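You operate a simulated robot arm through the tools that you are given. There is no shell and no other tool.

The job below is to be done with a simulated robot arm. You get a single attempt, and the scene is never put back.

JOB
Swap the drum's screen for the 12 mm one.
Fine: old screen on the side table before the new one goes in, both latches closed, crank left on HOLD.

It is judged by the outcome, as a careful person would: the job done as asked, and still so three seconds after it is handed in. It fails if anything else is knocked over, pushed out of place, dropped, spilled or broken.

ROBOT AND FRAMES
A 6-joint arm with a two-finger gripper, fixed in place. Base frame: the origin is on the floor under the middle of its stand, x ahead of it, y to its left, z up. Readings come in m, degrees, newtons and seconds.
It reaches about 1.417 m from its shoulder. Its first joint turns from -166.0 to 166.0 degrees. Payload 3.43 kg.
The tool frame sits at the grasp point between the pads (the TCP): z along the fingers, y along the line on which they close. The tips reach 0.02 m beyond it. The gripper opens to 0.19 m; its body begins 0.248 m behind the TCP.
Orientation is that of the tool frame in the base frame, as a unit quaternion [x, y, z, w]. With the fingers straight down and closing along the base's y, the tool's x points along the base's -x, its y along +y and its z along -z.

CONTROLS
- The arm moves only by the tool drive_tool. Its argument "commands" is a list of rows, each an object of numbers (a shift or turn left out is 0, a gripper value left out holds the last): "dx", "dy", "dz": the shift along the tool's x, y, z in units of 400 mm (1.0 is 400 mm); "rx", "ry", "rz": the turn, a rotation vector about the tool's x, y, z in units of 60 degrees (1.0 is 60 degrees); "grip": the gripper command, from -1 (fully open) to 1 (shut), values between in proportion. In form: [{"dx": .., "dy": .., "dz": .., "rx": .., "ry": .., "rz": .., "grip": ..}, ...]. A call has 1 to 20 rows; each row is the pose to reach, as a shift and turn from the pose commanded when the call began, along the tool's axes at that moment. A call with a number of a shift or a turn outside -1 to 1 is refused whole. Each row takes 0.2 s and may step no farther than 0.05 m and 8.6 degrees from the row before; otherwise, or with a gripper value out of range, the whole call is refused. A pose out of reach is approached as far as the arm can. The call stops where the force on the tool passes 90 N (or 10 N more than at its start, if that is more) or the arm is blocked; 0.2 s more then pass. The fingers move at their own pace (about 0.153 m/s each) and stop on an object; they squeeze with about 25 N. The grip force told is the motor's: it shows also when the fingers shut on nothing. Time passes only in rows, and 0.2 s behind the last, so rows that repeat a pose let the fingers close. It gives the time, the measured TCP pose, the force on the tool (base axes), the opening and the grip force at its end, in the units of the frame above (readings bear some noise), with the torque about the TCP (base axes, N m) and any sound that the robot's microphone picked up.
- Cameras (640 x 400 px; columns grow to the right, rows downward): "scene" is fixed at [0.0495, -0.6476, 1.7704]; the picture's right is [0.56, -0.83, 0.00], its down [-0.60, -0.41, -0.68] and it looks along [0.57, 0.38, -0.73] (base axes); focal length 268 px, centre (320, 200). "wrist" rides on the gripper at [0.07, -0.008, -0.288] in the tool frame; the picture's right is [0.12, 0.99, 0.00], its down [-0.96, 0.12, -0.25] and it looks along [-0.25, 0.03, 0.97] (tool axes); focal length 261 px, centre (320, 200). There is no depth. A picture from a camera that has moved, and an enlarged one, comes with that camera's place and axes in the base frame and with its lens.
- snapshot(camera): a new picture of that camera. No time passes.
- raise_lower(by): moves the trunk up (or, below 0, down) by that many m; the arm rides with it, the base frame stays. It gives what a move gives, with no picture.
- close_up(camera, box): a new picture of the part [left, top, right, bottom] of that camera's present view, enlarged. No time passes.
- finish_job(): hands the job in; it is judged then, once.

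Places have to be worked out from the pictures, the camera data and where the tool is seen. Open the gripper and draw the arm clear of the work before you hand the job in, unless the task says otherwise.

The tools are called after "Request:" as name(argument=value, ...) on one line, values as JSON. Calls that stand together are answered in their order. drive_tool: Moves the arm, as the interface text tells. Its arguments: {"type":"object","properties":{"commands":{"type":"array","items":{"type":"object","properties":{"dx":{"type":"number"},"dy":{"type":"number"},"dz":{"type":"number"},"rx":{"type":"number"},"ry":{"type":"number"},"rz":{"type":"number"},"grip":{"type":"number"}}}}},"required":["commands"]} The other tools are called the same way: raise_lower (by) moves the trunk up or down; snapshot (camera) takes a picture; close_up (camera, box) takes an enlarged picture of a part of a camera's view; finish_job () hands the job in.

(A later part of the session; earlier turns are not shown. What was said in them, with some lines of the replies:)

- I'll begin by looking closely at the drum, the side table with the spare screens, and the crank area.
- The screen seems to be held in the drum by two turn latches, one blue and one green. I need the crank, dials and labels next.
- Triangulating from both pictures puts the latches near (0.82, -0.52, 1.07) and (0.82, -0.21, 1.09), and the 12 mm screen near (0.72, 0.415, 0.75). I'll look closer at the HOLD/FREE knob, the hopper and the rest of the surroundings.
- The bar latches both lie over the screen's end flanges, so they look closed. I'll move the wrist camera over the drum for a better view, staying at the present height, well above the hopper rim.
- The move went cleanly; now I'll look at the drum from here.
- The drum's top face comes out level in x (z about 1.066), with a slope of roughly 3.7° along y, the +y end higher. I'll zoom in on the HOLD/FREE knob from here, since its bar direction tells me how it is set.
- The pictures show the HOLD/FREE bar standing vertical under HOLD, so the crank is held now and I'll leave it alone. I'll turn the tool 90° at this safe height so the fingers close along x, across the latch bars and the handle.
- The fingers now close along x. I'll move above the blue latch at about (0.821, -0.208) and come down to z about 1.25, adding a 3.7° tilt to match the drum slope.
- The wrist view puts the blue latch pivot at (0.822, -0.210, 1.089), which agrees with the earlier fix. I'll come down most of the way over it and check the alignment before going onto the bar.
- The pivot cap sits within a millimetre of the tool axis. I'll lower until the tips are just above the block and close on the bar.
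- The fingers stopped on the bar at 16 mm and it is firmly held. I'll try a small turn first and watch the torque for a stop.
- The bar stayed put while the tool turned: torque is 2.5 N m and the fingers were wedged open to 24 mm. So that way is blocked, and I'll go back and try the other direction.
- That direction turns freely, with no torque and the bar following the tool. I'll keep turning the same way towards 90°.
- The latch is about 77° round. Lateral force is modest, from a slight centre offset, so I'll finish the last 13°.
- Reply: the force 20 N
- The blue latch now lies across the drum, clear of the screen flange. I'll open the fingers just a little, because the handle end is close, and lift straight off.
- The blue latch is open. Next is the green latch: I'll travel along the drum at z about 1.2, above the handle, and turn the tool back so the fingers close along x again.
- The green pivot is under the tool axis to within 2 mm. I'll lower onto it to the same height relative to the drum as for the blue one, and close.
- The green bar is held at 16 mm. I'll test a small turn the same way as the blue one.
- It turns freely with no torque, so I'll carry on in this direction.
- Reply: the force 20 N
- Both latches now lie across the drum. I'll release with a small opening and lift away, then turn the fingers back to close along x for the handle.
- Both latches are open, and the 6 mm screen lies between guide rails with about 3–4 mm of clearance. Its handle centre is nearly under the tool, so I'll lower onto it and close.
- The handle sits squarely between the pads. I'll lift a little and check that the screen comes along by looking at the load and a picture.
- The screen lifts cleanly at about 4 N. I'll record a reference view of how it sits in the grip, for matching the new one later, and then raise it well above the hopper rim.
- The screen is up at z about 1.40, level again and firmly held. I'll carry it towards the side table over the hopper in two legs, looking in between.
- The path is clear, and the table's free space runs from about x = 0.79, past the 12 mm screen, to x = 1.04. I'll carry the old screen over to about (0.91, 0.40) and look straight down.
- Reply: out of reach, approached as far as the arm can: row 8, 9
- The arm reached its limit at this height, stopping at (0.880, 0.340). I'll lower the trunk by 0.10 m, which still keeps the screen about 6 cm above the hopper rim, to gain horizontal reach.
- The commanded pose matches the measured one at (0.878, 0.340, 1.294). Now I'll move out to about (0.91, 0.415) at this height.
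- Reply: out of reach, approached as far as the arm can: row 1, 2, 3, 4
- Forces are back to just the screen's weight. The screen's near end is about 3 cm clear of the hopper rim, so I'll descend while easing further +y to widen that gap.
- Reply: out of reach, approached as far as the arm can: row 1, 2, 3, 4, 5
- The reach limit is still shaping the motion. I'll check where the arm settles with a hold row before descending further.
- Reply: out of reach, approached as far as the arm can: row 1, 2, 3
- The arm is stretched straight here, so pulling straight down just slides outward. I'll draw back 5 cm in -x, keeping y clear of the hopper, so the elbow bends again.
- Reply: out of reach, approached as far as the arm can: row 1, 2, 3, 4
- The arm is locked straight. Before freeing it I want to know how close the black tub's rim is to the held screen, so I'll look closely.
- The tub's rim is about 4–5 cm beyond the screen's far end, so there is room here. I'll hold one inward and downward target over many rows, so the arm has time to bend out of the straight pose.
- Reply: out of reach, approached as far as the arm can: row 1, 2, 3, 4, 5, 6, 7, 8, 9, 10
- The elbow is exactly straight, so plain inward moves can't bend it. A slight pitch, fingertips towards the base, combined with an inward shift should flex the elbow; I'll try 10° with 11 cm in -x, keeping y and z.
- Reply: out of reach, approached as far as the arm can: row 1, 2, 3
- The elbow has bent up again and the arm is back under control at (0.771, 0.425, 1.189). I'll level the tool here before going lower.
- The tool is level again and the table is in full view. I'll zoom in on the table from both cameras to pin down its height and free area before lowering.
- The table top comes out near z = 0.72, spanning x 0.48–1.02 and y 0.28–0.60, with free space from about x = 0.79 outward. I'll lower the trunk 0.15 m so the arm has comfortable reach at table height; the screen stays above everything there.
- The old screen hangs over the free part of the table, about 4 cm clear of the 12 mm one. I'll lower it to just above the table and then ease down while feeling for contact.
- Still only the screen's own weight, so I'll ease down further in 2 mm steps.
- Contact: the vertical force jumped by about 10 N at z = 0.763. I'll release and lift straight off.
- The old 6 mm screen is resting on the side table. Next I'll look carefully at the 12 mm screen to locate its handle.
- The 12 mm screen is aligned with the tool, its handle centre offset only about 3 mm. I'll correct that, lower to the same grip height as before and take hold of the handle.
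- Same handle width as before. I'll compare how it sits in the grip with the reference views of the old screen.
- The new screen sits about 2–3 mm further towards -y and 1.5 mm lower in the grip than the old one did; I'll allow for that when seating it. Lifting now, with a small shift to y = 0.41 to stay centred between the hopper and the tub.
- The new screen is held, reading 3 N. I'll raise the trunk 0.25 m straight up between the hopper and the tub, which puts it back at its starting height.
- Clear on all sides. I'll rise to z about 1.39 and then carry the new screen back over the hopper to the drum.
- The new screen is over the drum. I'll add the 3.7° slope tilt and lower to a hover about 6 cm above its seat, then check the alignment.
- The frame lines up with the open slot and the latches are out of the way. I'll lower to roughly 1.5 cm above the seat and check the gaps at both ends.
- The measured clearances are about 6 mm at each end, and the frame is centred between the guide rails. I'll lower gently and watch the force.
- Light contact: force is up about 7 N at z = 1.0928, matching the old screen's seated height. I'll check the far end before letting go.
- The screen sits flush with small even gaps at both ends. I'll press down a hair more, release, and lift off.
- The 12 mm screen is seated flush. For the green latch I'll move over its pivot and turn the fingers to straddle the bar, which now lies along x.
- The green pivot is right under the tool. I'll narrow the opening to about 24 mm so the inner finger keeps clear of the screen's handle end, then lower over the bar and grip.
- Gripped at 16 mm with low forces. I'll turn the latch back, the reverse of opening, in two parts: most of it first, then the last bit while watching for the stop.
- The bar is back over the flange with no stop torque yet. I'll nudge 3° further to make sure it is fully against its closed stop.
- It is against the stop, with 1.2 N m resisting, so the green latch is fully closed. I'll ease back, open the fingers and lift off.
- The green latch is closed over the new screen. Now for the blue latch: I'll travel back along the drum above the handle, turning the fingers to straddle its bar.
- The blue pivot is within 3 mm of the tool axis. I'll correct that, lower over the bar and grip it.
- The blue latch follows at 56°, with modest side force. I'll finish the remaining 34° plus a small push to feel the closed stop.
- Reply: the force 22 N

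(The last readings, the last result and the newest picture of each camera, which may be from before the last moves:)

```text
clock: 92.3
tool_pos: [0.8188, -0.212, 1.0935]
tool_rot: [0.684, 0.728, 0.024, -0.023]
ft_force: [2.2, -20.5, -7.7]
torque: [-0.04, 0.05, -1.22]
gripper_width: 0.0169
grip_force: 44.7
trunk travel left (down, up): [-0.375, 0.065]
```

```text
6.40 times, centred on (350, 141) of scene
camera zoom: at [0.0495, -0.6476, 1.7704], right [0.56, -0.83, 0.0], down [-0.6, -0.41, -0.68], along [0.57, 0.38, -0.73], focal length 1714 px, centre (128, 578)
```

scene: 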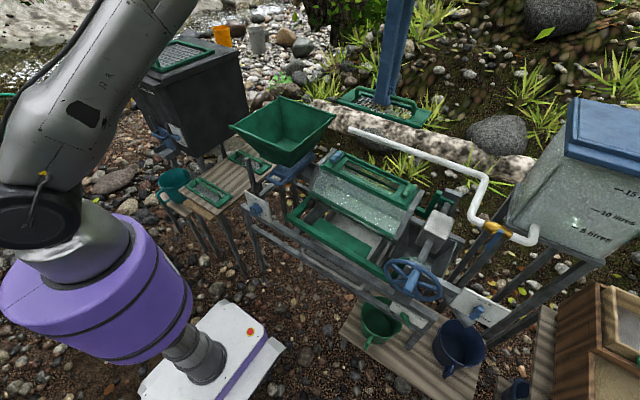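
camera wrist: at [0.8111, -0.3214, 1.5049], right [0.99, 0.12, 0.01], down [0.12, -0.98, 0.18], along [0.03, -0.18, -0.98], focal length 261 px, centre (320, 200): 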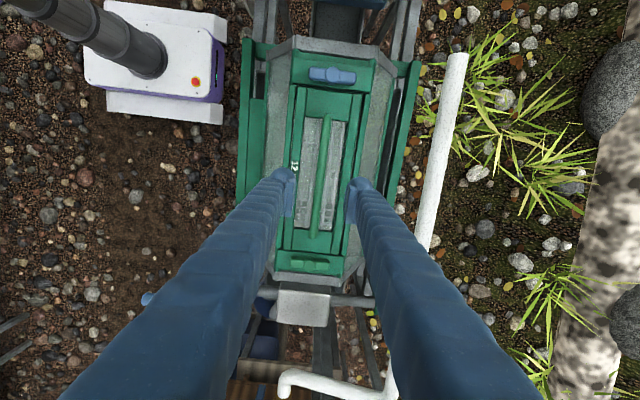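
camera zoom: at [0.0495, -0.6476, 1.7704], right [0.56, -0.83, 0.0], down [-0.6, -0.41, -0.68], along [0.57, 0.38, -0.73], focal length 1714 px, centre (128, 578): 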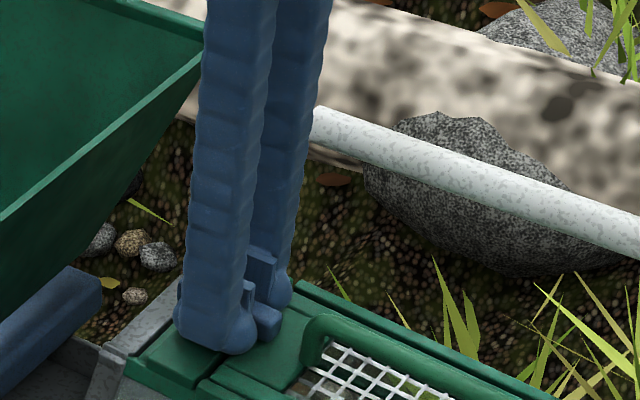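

The same stop torque of 1.2 N m shows, so the blue latch is fully closed too. I'll back off slightly, release, and lift away.

Request:
drive_tool(commands=[{"rz": 0.05}, {"rz": 0.05, "grip": 0.7}, {"rz": 0.05, "grip": 0.6}, {"rz": 0.05, "grip": 0.55}, {"dz": -0.06, "rz": 0.06}, {"dz": -0.16, "rz": 0.06}, {"dz": -0.28, "rz": 0.06}, {"dz": -0.4, "rz": 0.06}, {"dz": -0.52, "rz": 0.06}])

Request:
close_up(camera="scene", box=[310, 140, 438, 220])

Request:
snapshot(camera="wrist")

Request:
snapshot(camera="scene")

```text
clock: 94.3
tool_pos: [0.817, -0.2234, 1.3015]
tool_rot: [0.707, 0.707, 0.022, -0.022]
ft_force: [0.4, -0.2, 0.3]
torque: [-0.02, -0.05, -0.01]
gripper_width: 0.043
grip_force: 0.1
trunk travel left (down, up): [-0.375, 0.065]
```

```text
5.00 times, centred on (374, 180) of scene
camera zoom: at [0.0495, -0.6476, 1.7704], right [0.56, -0.83, 0.0], down [-0.6, -0.41, -0.68], along [0.57, 0.38, -0.73], focal length 1339 px, centre (50, 300)
```

zoom: 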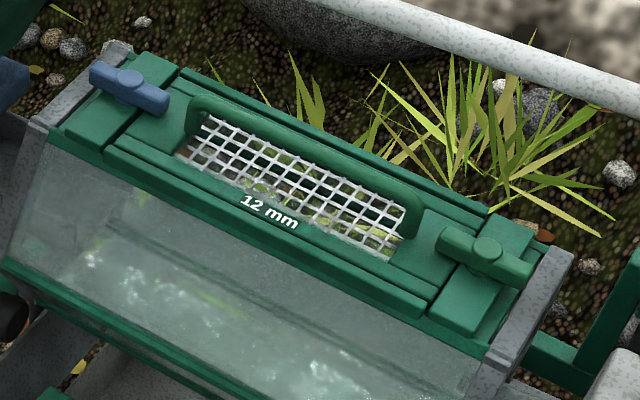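

```text
taken
camera wrist: at [0.8077, -0.1732, 1.5936], right [0.99, 0.12, 0.01], down [0.12, -0.98, 0.18], along [0.03, -0.18, -0.98], focal length 261 px, centre (320, 200)
```

wrist: 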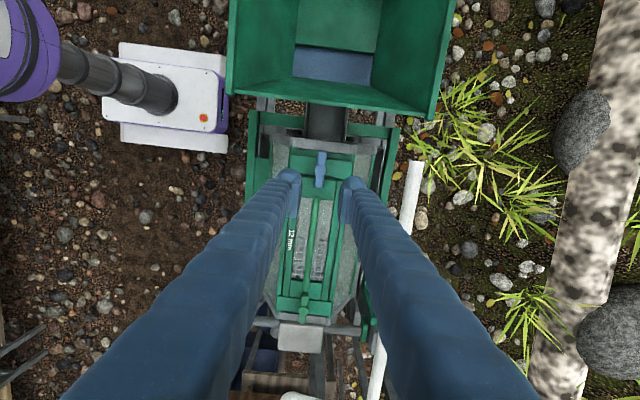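

```text
taken
```

scene: 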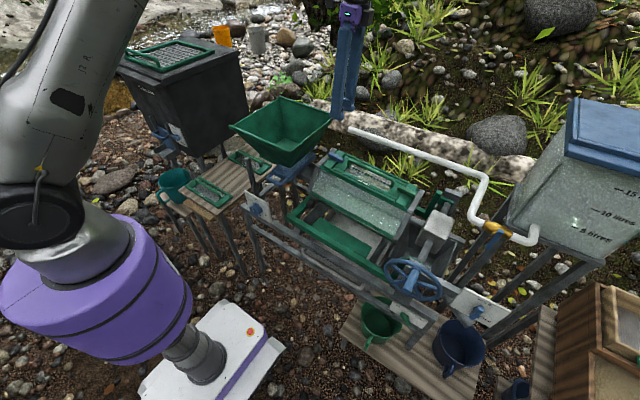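

Both latches lie over the 12 mm screen's flanges as they did originally. I'll check the HOLD knob and the table, and meanwhile rise and draw the arm back to its starting area with the gripper open.

Request:
drive_tool(commands=[{"dz": -0.12}, {"dz": -0.25, "ry": -0.03}, {"dz": -0.25, "dy": -0.1, "ry": -0.062}, {"dz": -0.25, "dy": -0.2, "ry": -0.062}, {"dz": -0.25, "dy": -0.3, "ry": -0.062}, {"dz": -0.25, "dy": -0.375, "ry": -0.062}, {"dz": -0.25, "dy": -0.375, "ry": -0.062, "grip": 0.0}, {"dz": -0.25, "dy": -0.375, "ry": -0.062, "grip": -1.0}, {"dz": -0.25, "dy": -0.375, "ry": -0.062, "grip": -1.0}, {"dz": -0.25, "dy": -0.375, "ry": -0.062, "grip": -1.0}])

Request:
close_up(camera="scene", box=[440, 280, 520, 330])

Request:
close_up(camera="scene", box=[150, 110, 290, 220])

Request:
close_up(camera="scene", box=[310, 140, 430, 215])

Request:
snapshot(camera="wrist")

```text
refused: row 2 steps farther than a row can; nothing moved
```

```text
8.00 times, centred on (480, 305) of scene
camera zoom: at [0.0495, -0.6476, 1.7704], right [0.56, -0.83, 0.0], down [-0.6, -0.41, -0.68], along [0.57, 0.38, -0.73], focal length 2142 px, centre (-960, -640)
```

zoom: 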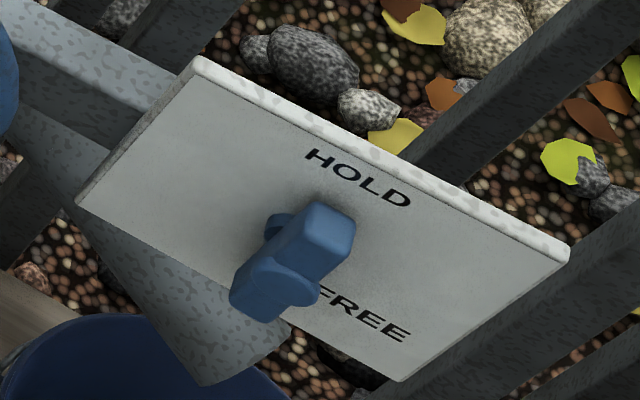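

```text
3.64 times, centred on (220, 165) of scene
camera zoom: at [0.0495, -0.6476, 1.7704], right [0.56, -0.83, 0.0], down [-0.6, -0.41, -0.68], along [0.57, 0.38, -0.73], focal length 974 px, centre (684, 327)
```

zoom: 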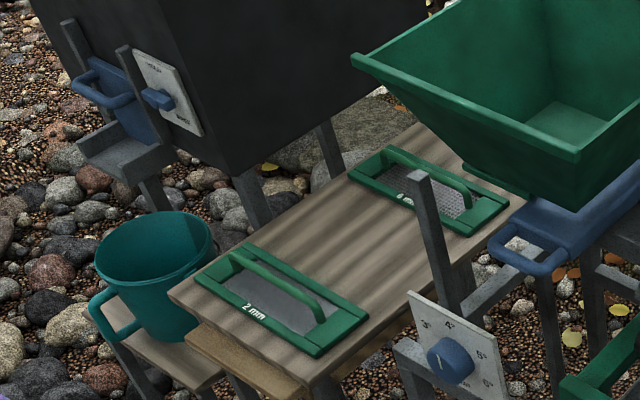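

```text
5.33 times, centred on (370, 178) of scene
camera zoom: at [0.0495, -0.6476, 1.7704], right [0.56, -0.83, 0.0], down [-0.6, -0.41, -0.68], along [0.57, 0.38, -0.73], focal length 1428 px, centre (53, 320)
```

zoom: 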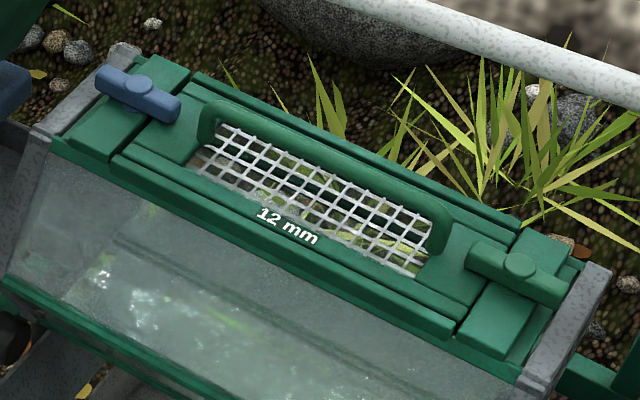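

```text
taken
camera wrist: at [0.8077, -0.1732, 1.5936], right [0.99, 0.12, 0.01], down [0.12, -0.98, 0.18], along [0.03, -0.18, -0.98], focal length 261 px, centre (320, 200)
```

wrist: 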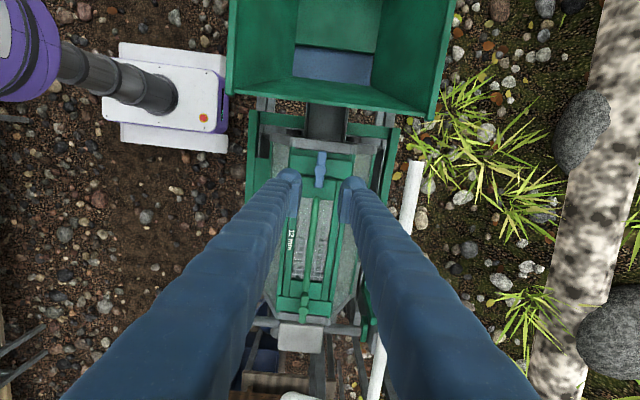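

The knob bar still stands vertical under HOLD, the 6 mm screen rests on the side table, and both latches look exactly as they did when closed. The retreat was refused because one step was too long, so I'll resend it with shorter steps.

Request:
drive_tool(commands=[{"dz": -0.08}, {"dz": -0.16, "ry": -0.03}, {"dz": -0.24, "ry": -0.062}, {"dz": -0.25, "dy": -0.1, "ry": -0.062}, {"dz": -0.25, "dy": -0.2, "ry": -0.062}, {"dz": -0.25, "dy": -0.3, "ry": -0.062}, {"dz": -0.25, "dy": -0.375, "ry": -0.062}, {"dz": -0.25, "dy": -0.375, "ry": -0.062, "grip": 0.0}, {"dz": -0.25, "dy": -0.375, "ry": -0.062, "grip": -1.0}, {"dz": -0.25, "dy": -0.375, "ry": -0.062, "grip": -1.0}, {"dz": -0.25, "dy": -0.375, "ry": -0.062, "grip": -1.0}, {"dz": -0.25, "dy": -0.375, "ry": -0.062, "grip": -1.0}])

Request:
snapshot(camera="scene")

Request:
snapshot(camera="wrist")

```text
clock: 96.9
tool_pos: [0.6673, -0.2303, 1.3992]
tool_rot: [0.707, 0.707, -0.001, 0.0]
ft_force: [-0.6, 0.2, 0.3]
torque: [0.02, 0.04, 0.02]
gripper_width: 0.1902
grip_force: 0.1
trunk travel left (down, up): [-0.375, 0.065]
```

```text
taken
```

scene: 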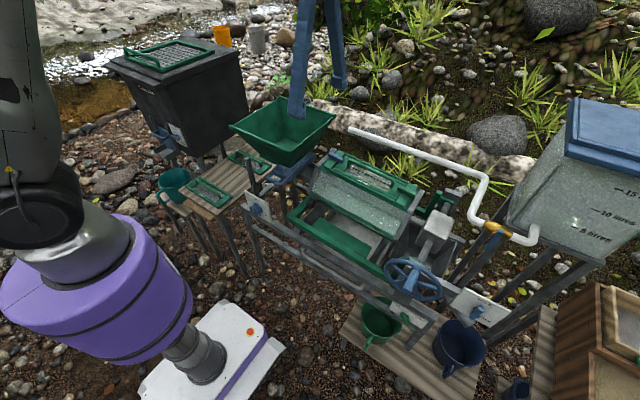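

```text
taken
camera wrist: at [0.658, -0.1604, 1.6876], right [0.99, 0.12, 0.0], down [0.12, -0.96, 0.25], along [0.03, -0.25, -0.97], focal length 261 px, centre (320, 200)
```

wrist: 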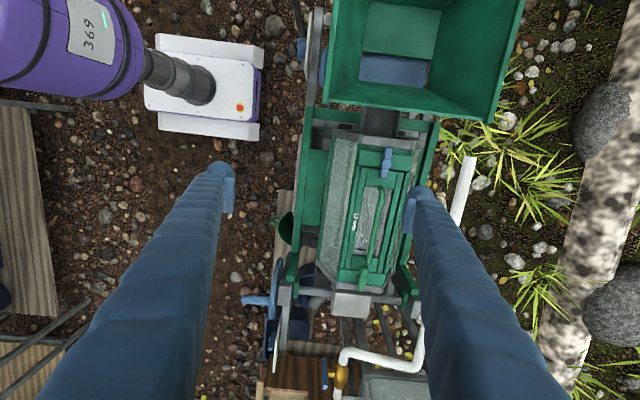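

The arm is clear and the gripper open. There's a brownish patch near the trough at (318, 212) that I want to compare with the first picture.

Request:
close_up(camera="scene", box=[280, 130, 480, 255])

Request:
close_up(camera="scene", box=[290, 190, 370, 240])

Request:
close_up(camera="wrist", box=[270, 100, 430, 300])

```text
3.20 times, centred on (380, 192) of scene
camera zoom: at [0.0495, -0.6476, 1.7704], right [0.56, -0.83, 0.0], down [-0.6, -0.41, -0.68], along [0.57, 0.38, -0.73], focal length 857 px, centre (128, 224)
```

zoom: 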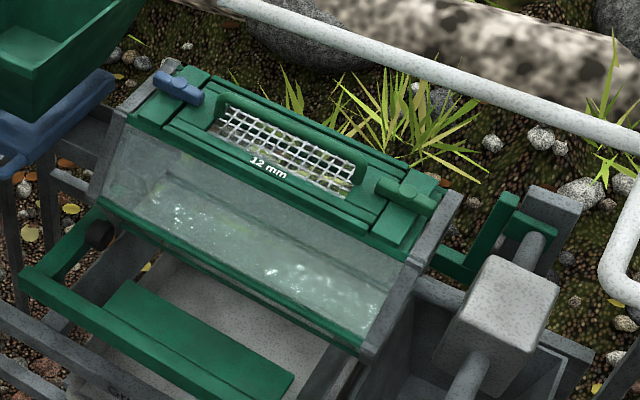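

```text
8.00 times, centred on (330, 215) of scene
camera zoom: at [0.0495, -0.6476, 1.7704], right [0.56, -0.83, 0.0], down [-0.6, -0.41, -0.68], along [0.57, 0.38, -0.73], focal length 2142 px, centre (240, 80)
```

zoom: 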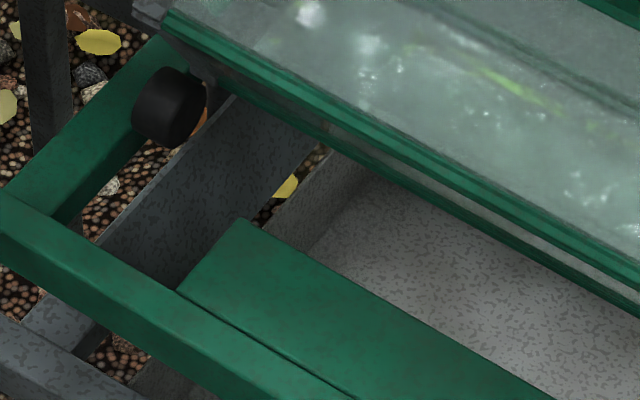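

```text
2.00 times, centred on (350, 200) of wrist
camera zoom: at [0.658, -0.1604, 1.6876], right [0.99, 0.12, 0.0], down [0.12, -0.96, 0.25], along [0.03, -0.25, -0.97], focal length 521 px, centre (260, 200)
```

zoom: 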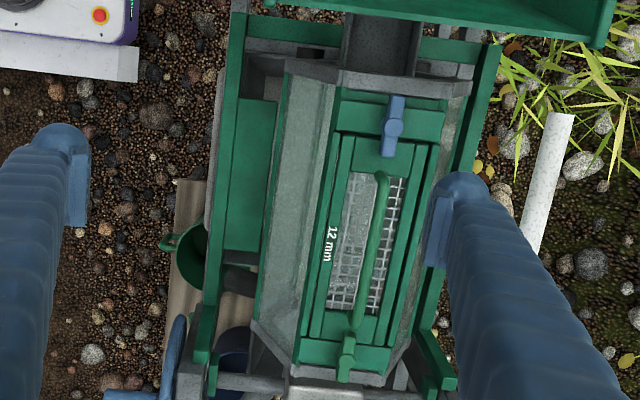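

The drum, trough and surroundings look the same as in the first pictures, apart from the 12 mm screen now in the drum. The old screen is on the side table, both latches are closed, the knob is on HOLD and the arm is clear, so I'm handing the job in.

Request:
finish_job()

```text
The job is handed in.
```

The 12 mm screen is in the drum, and I've handed the job in; I haven't seen the verdict.

- **Old screen:** the 6 mm screen went onto the side table, beyond the spot where the 12 mm one lay, before the new one went in.
- **Latches:** both are closed over the new screen. I turned each one until it met its stop.
- **Crank:** it was already on HOLD when I started. I didn't touch it, and the last close-up still shows it there.

Nothing was knocked, spilled or moved out of place that I could see in the final pictures. On the way to the side table the arm reached its limit and stuck straight with the old screen in hand. I freed it and lowered the trunk for that part, then put the trunk back to its starting height. The gripper is open, and the arm is parked about 0.3 m above the drum.
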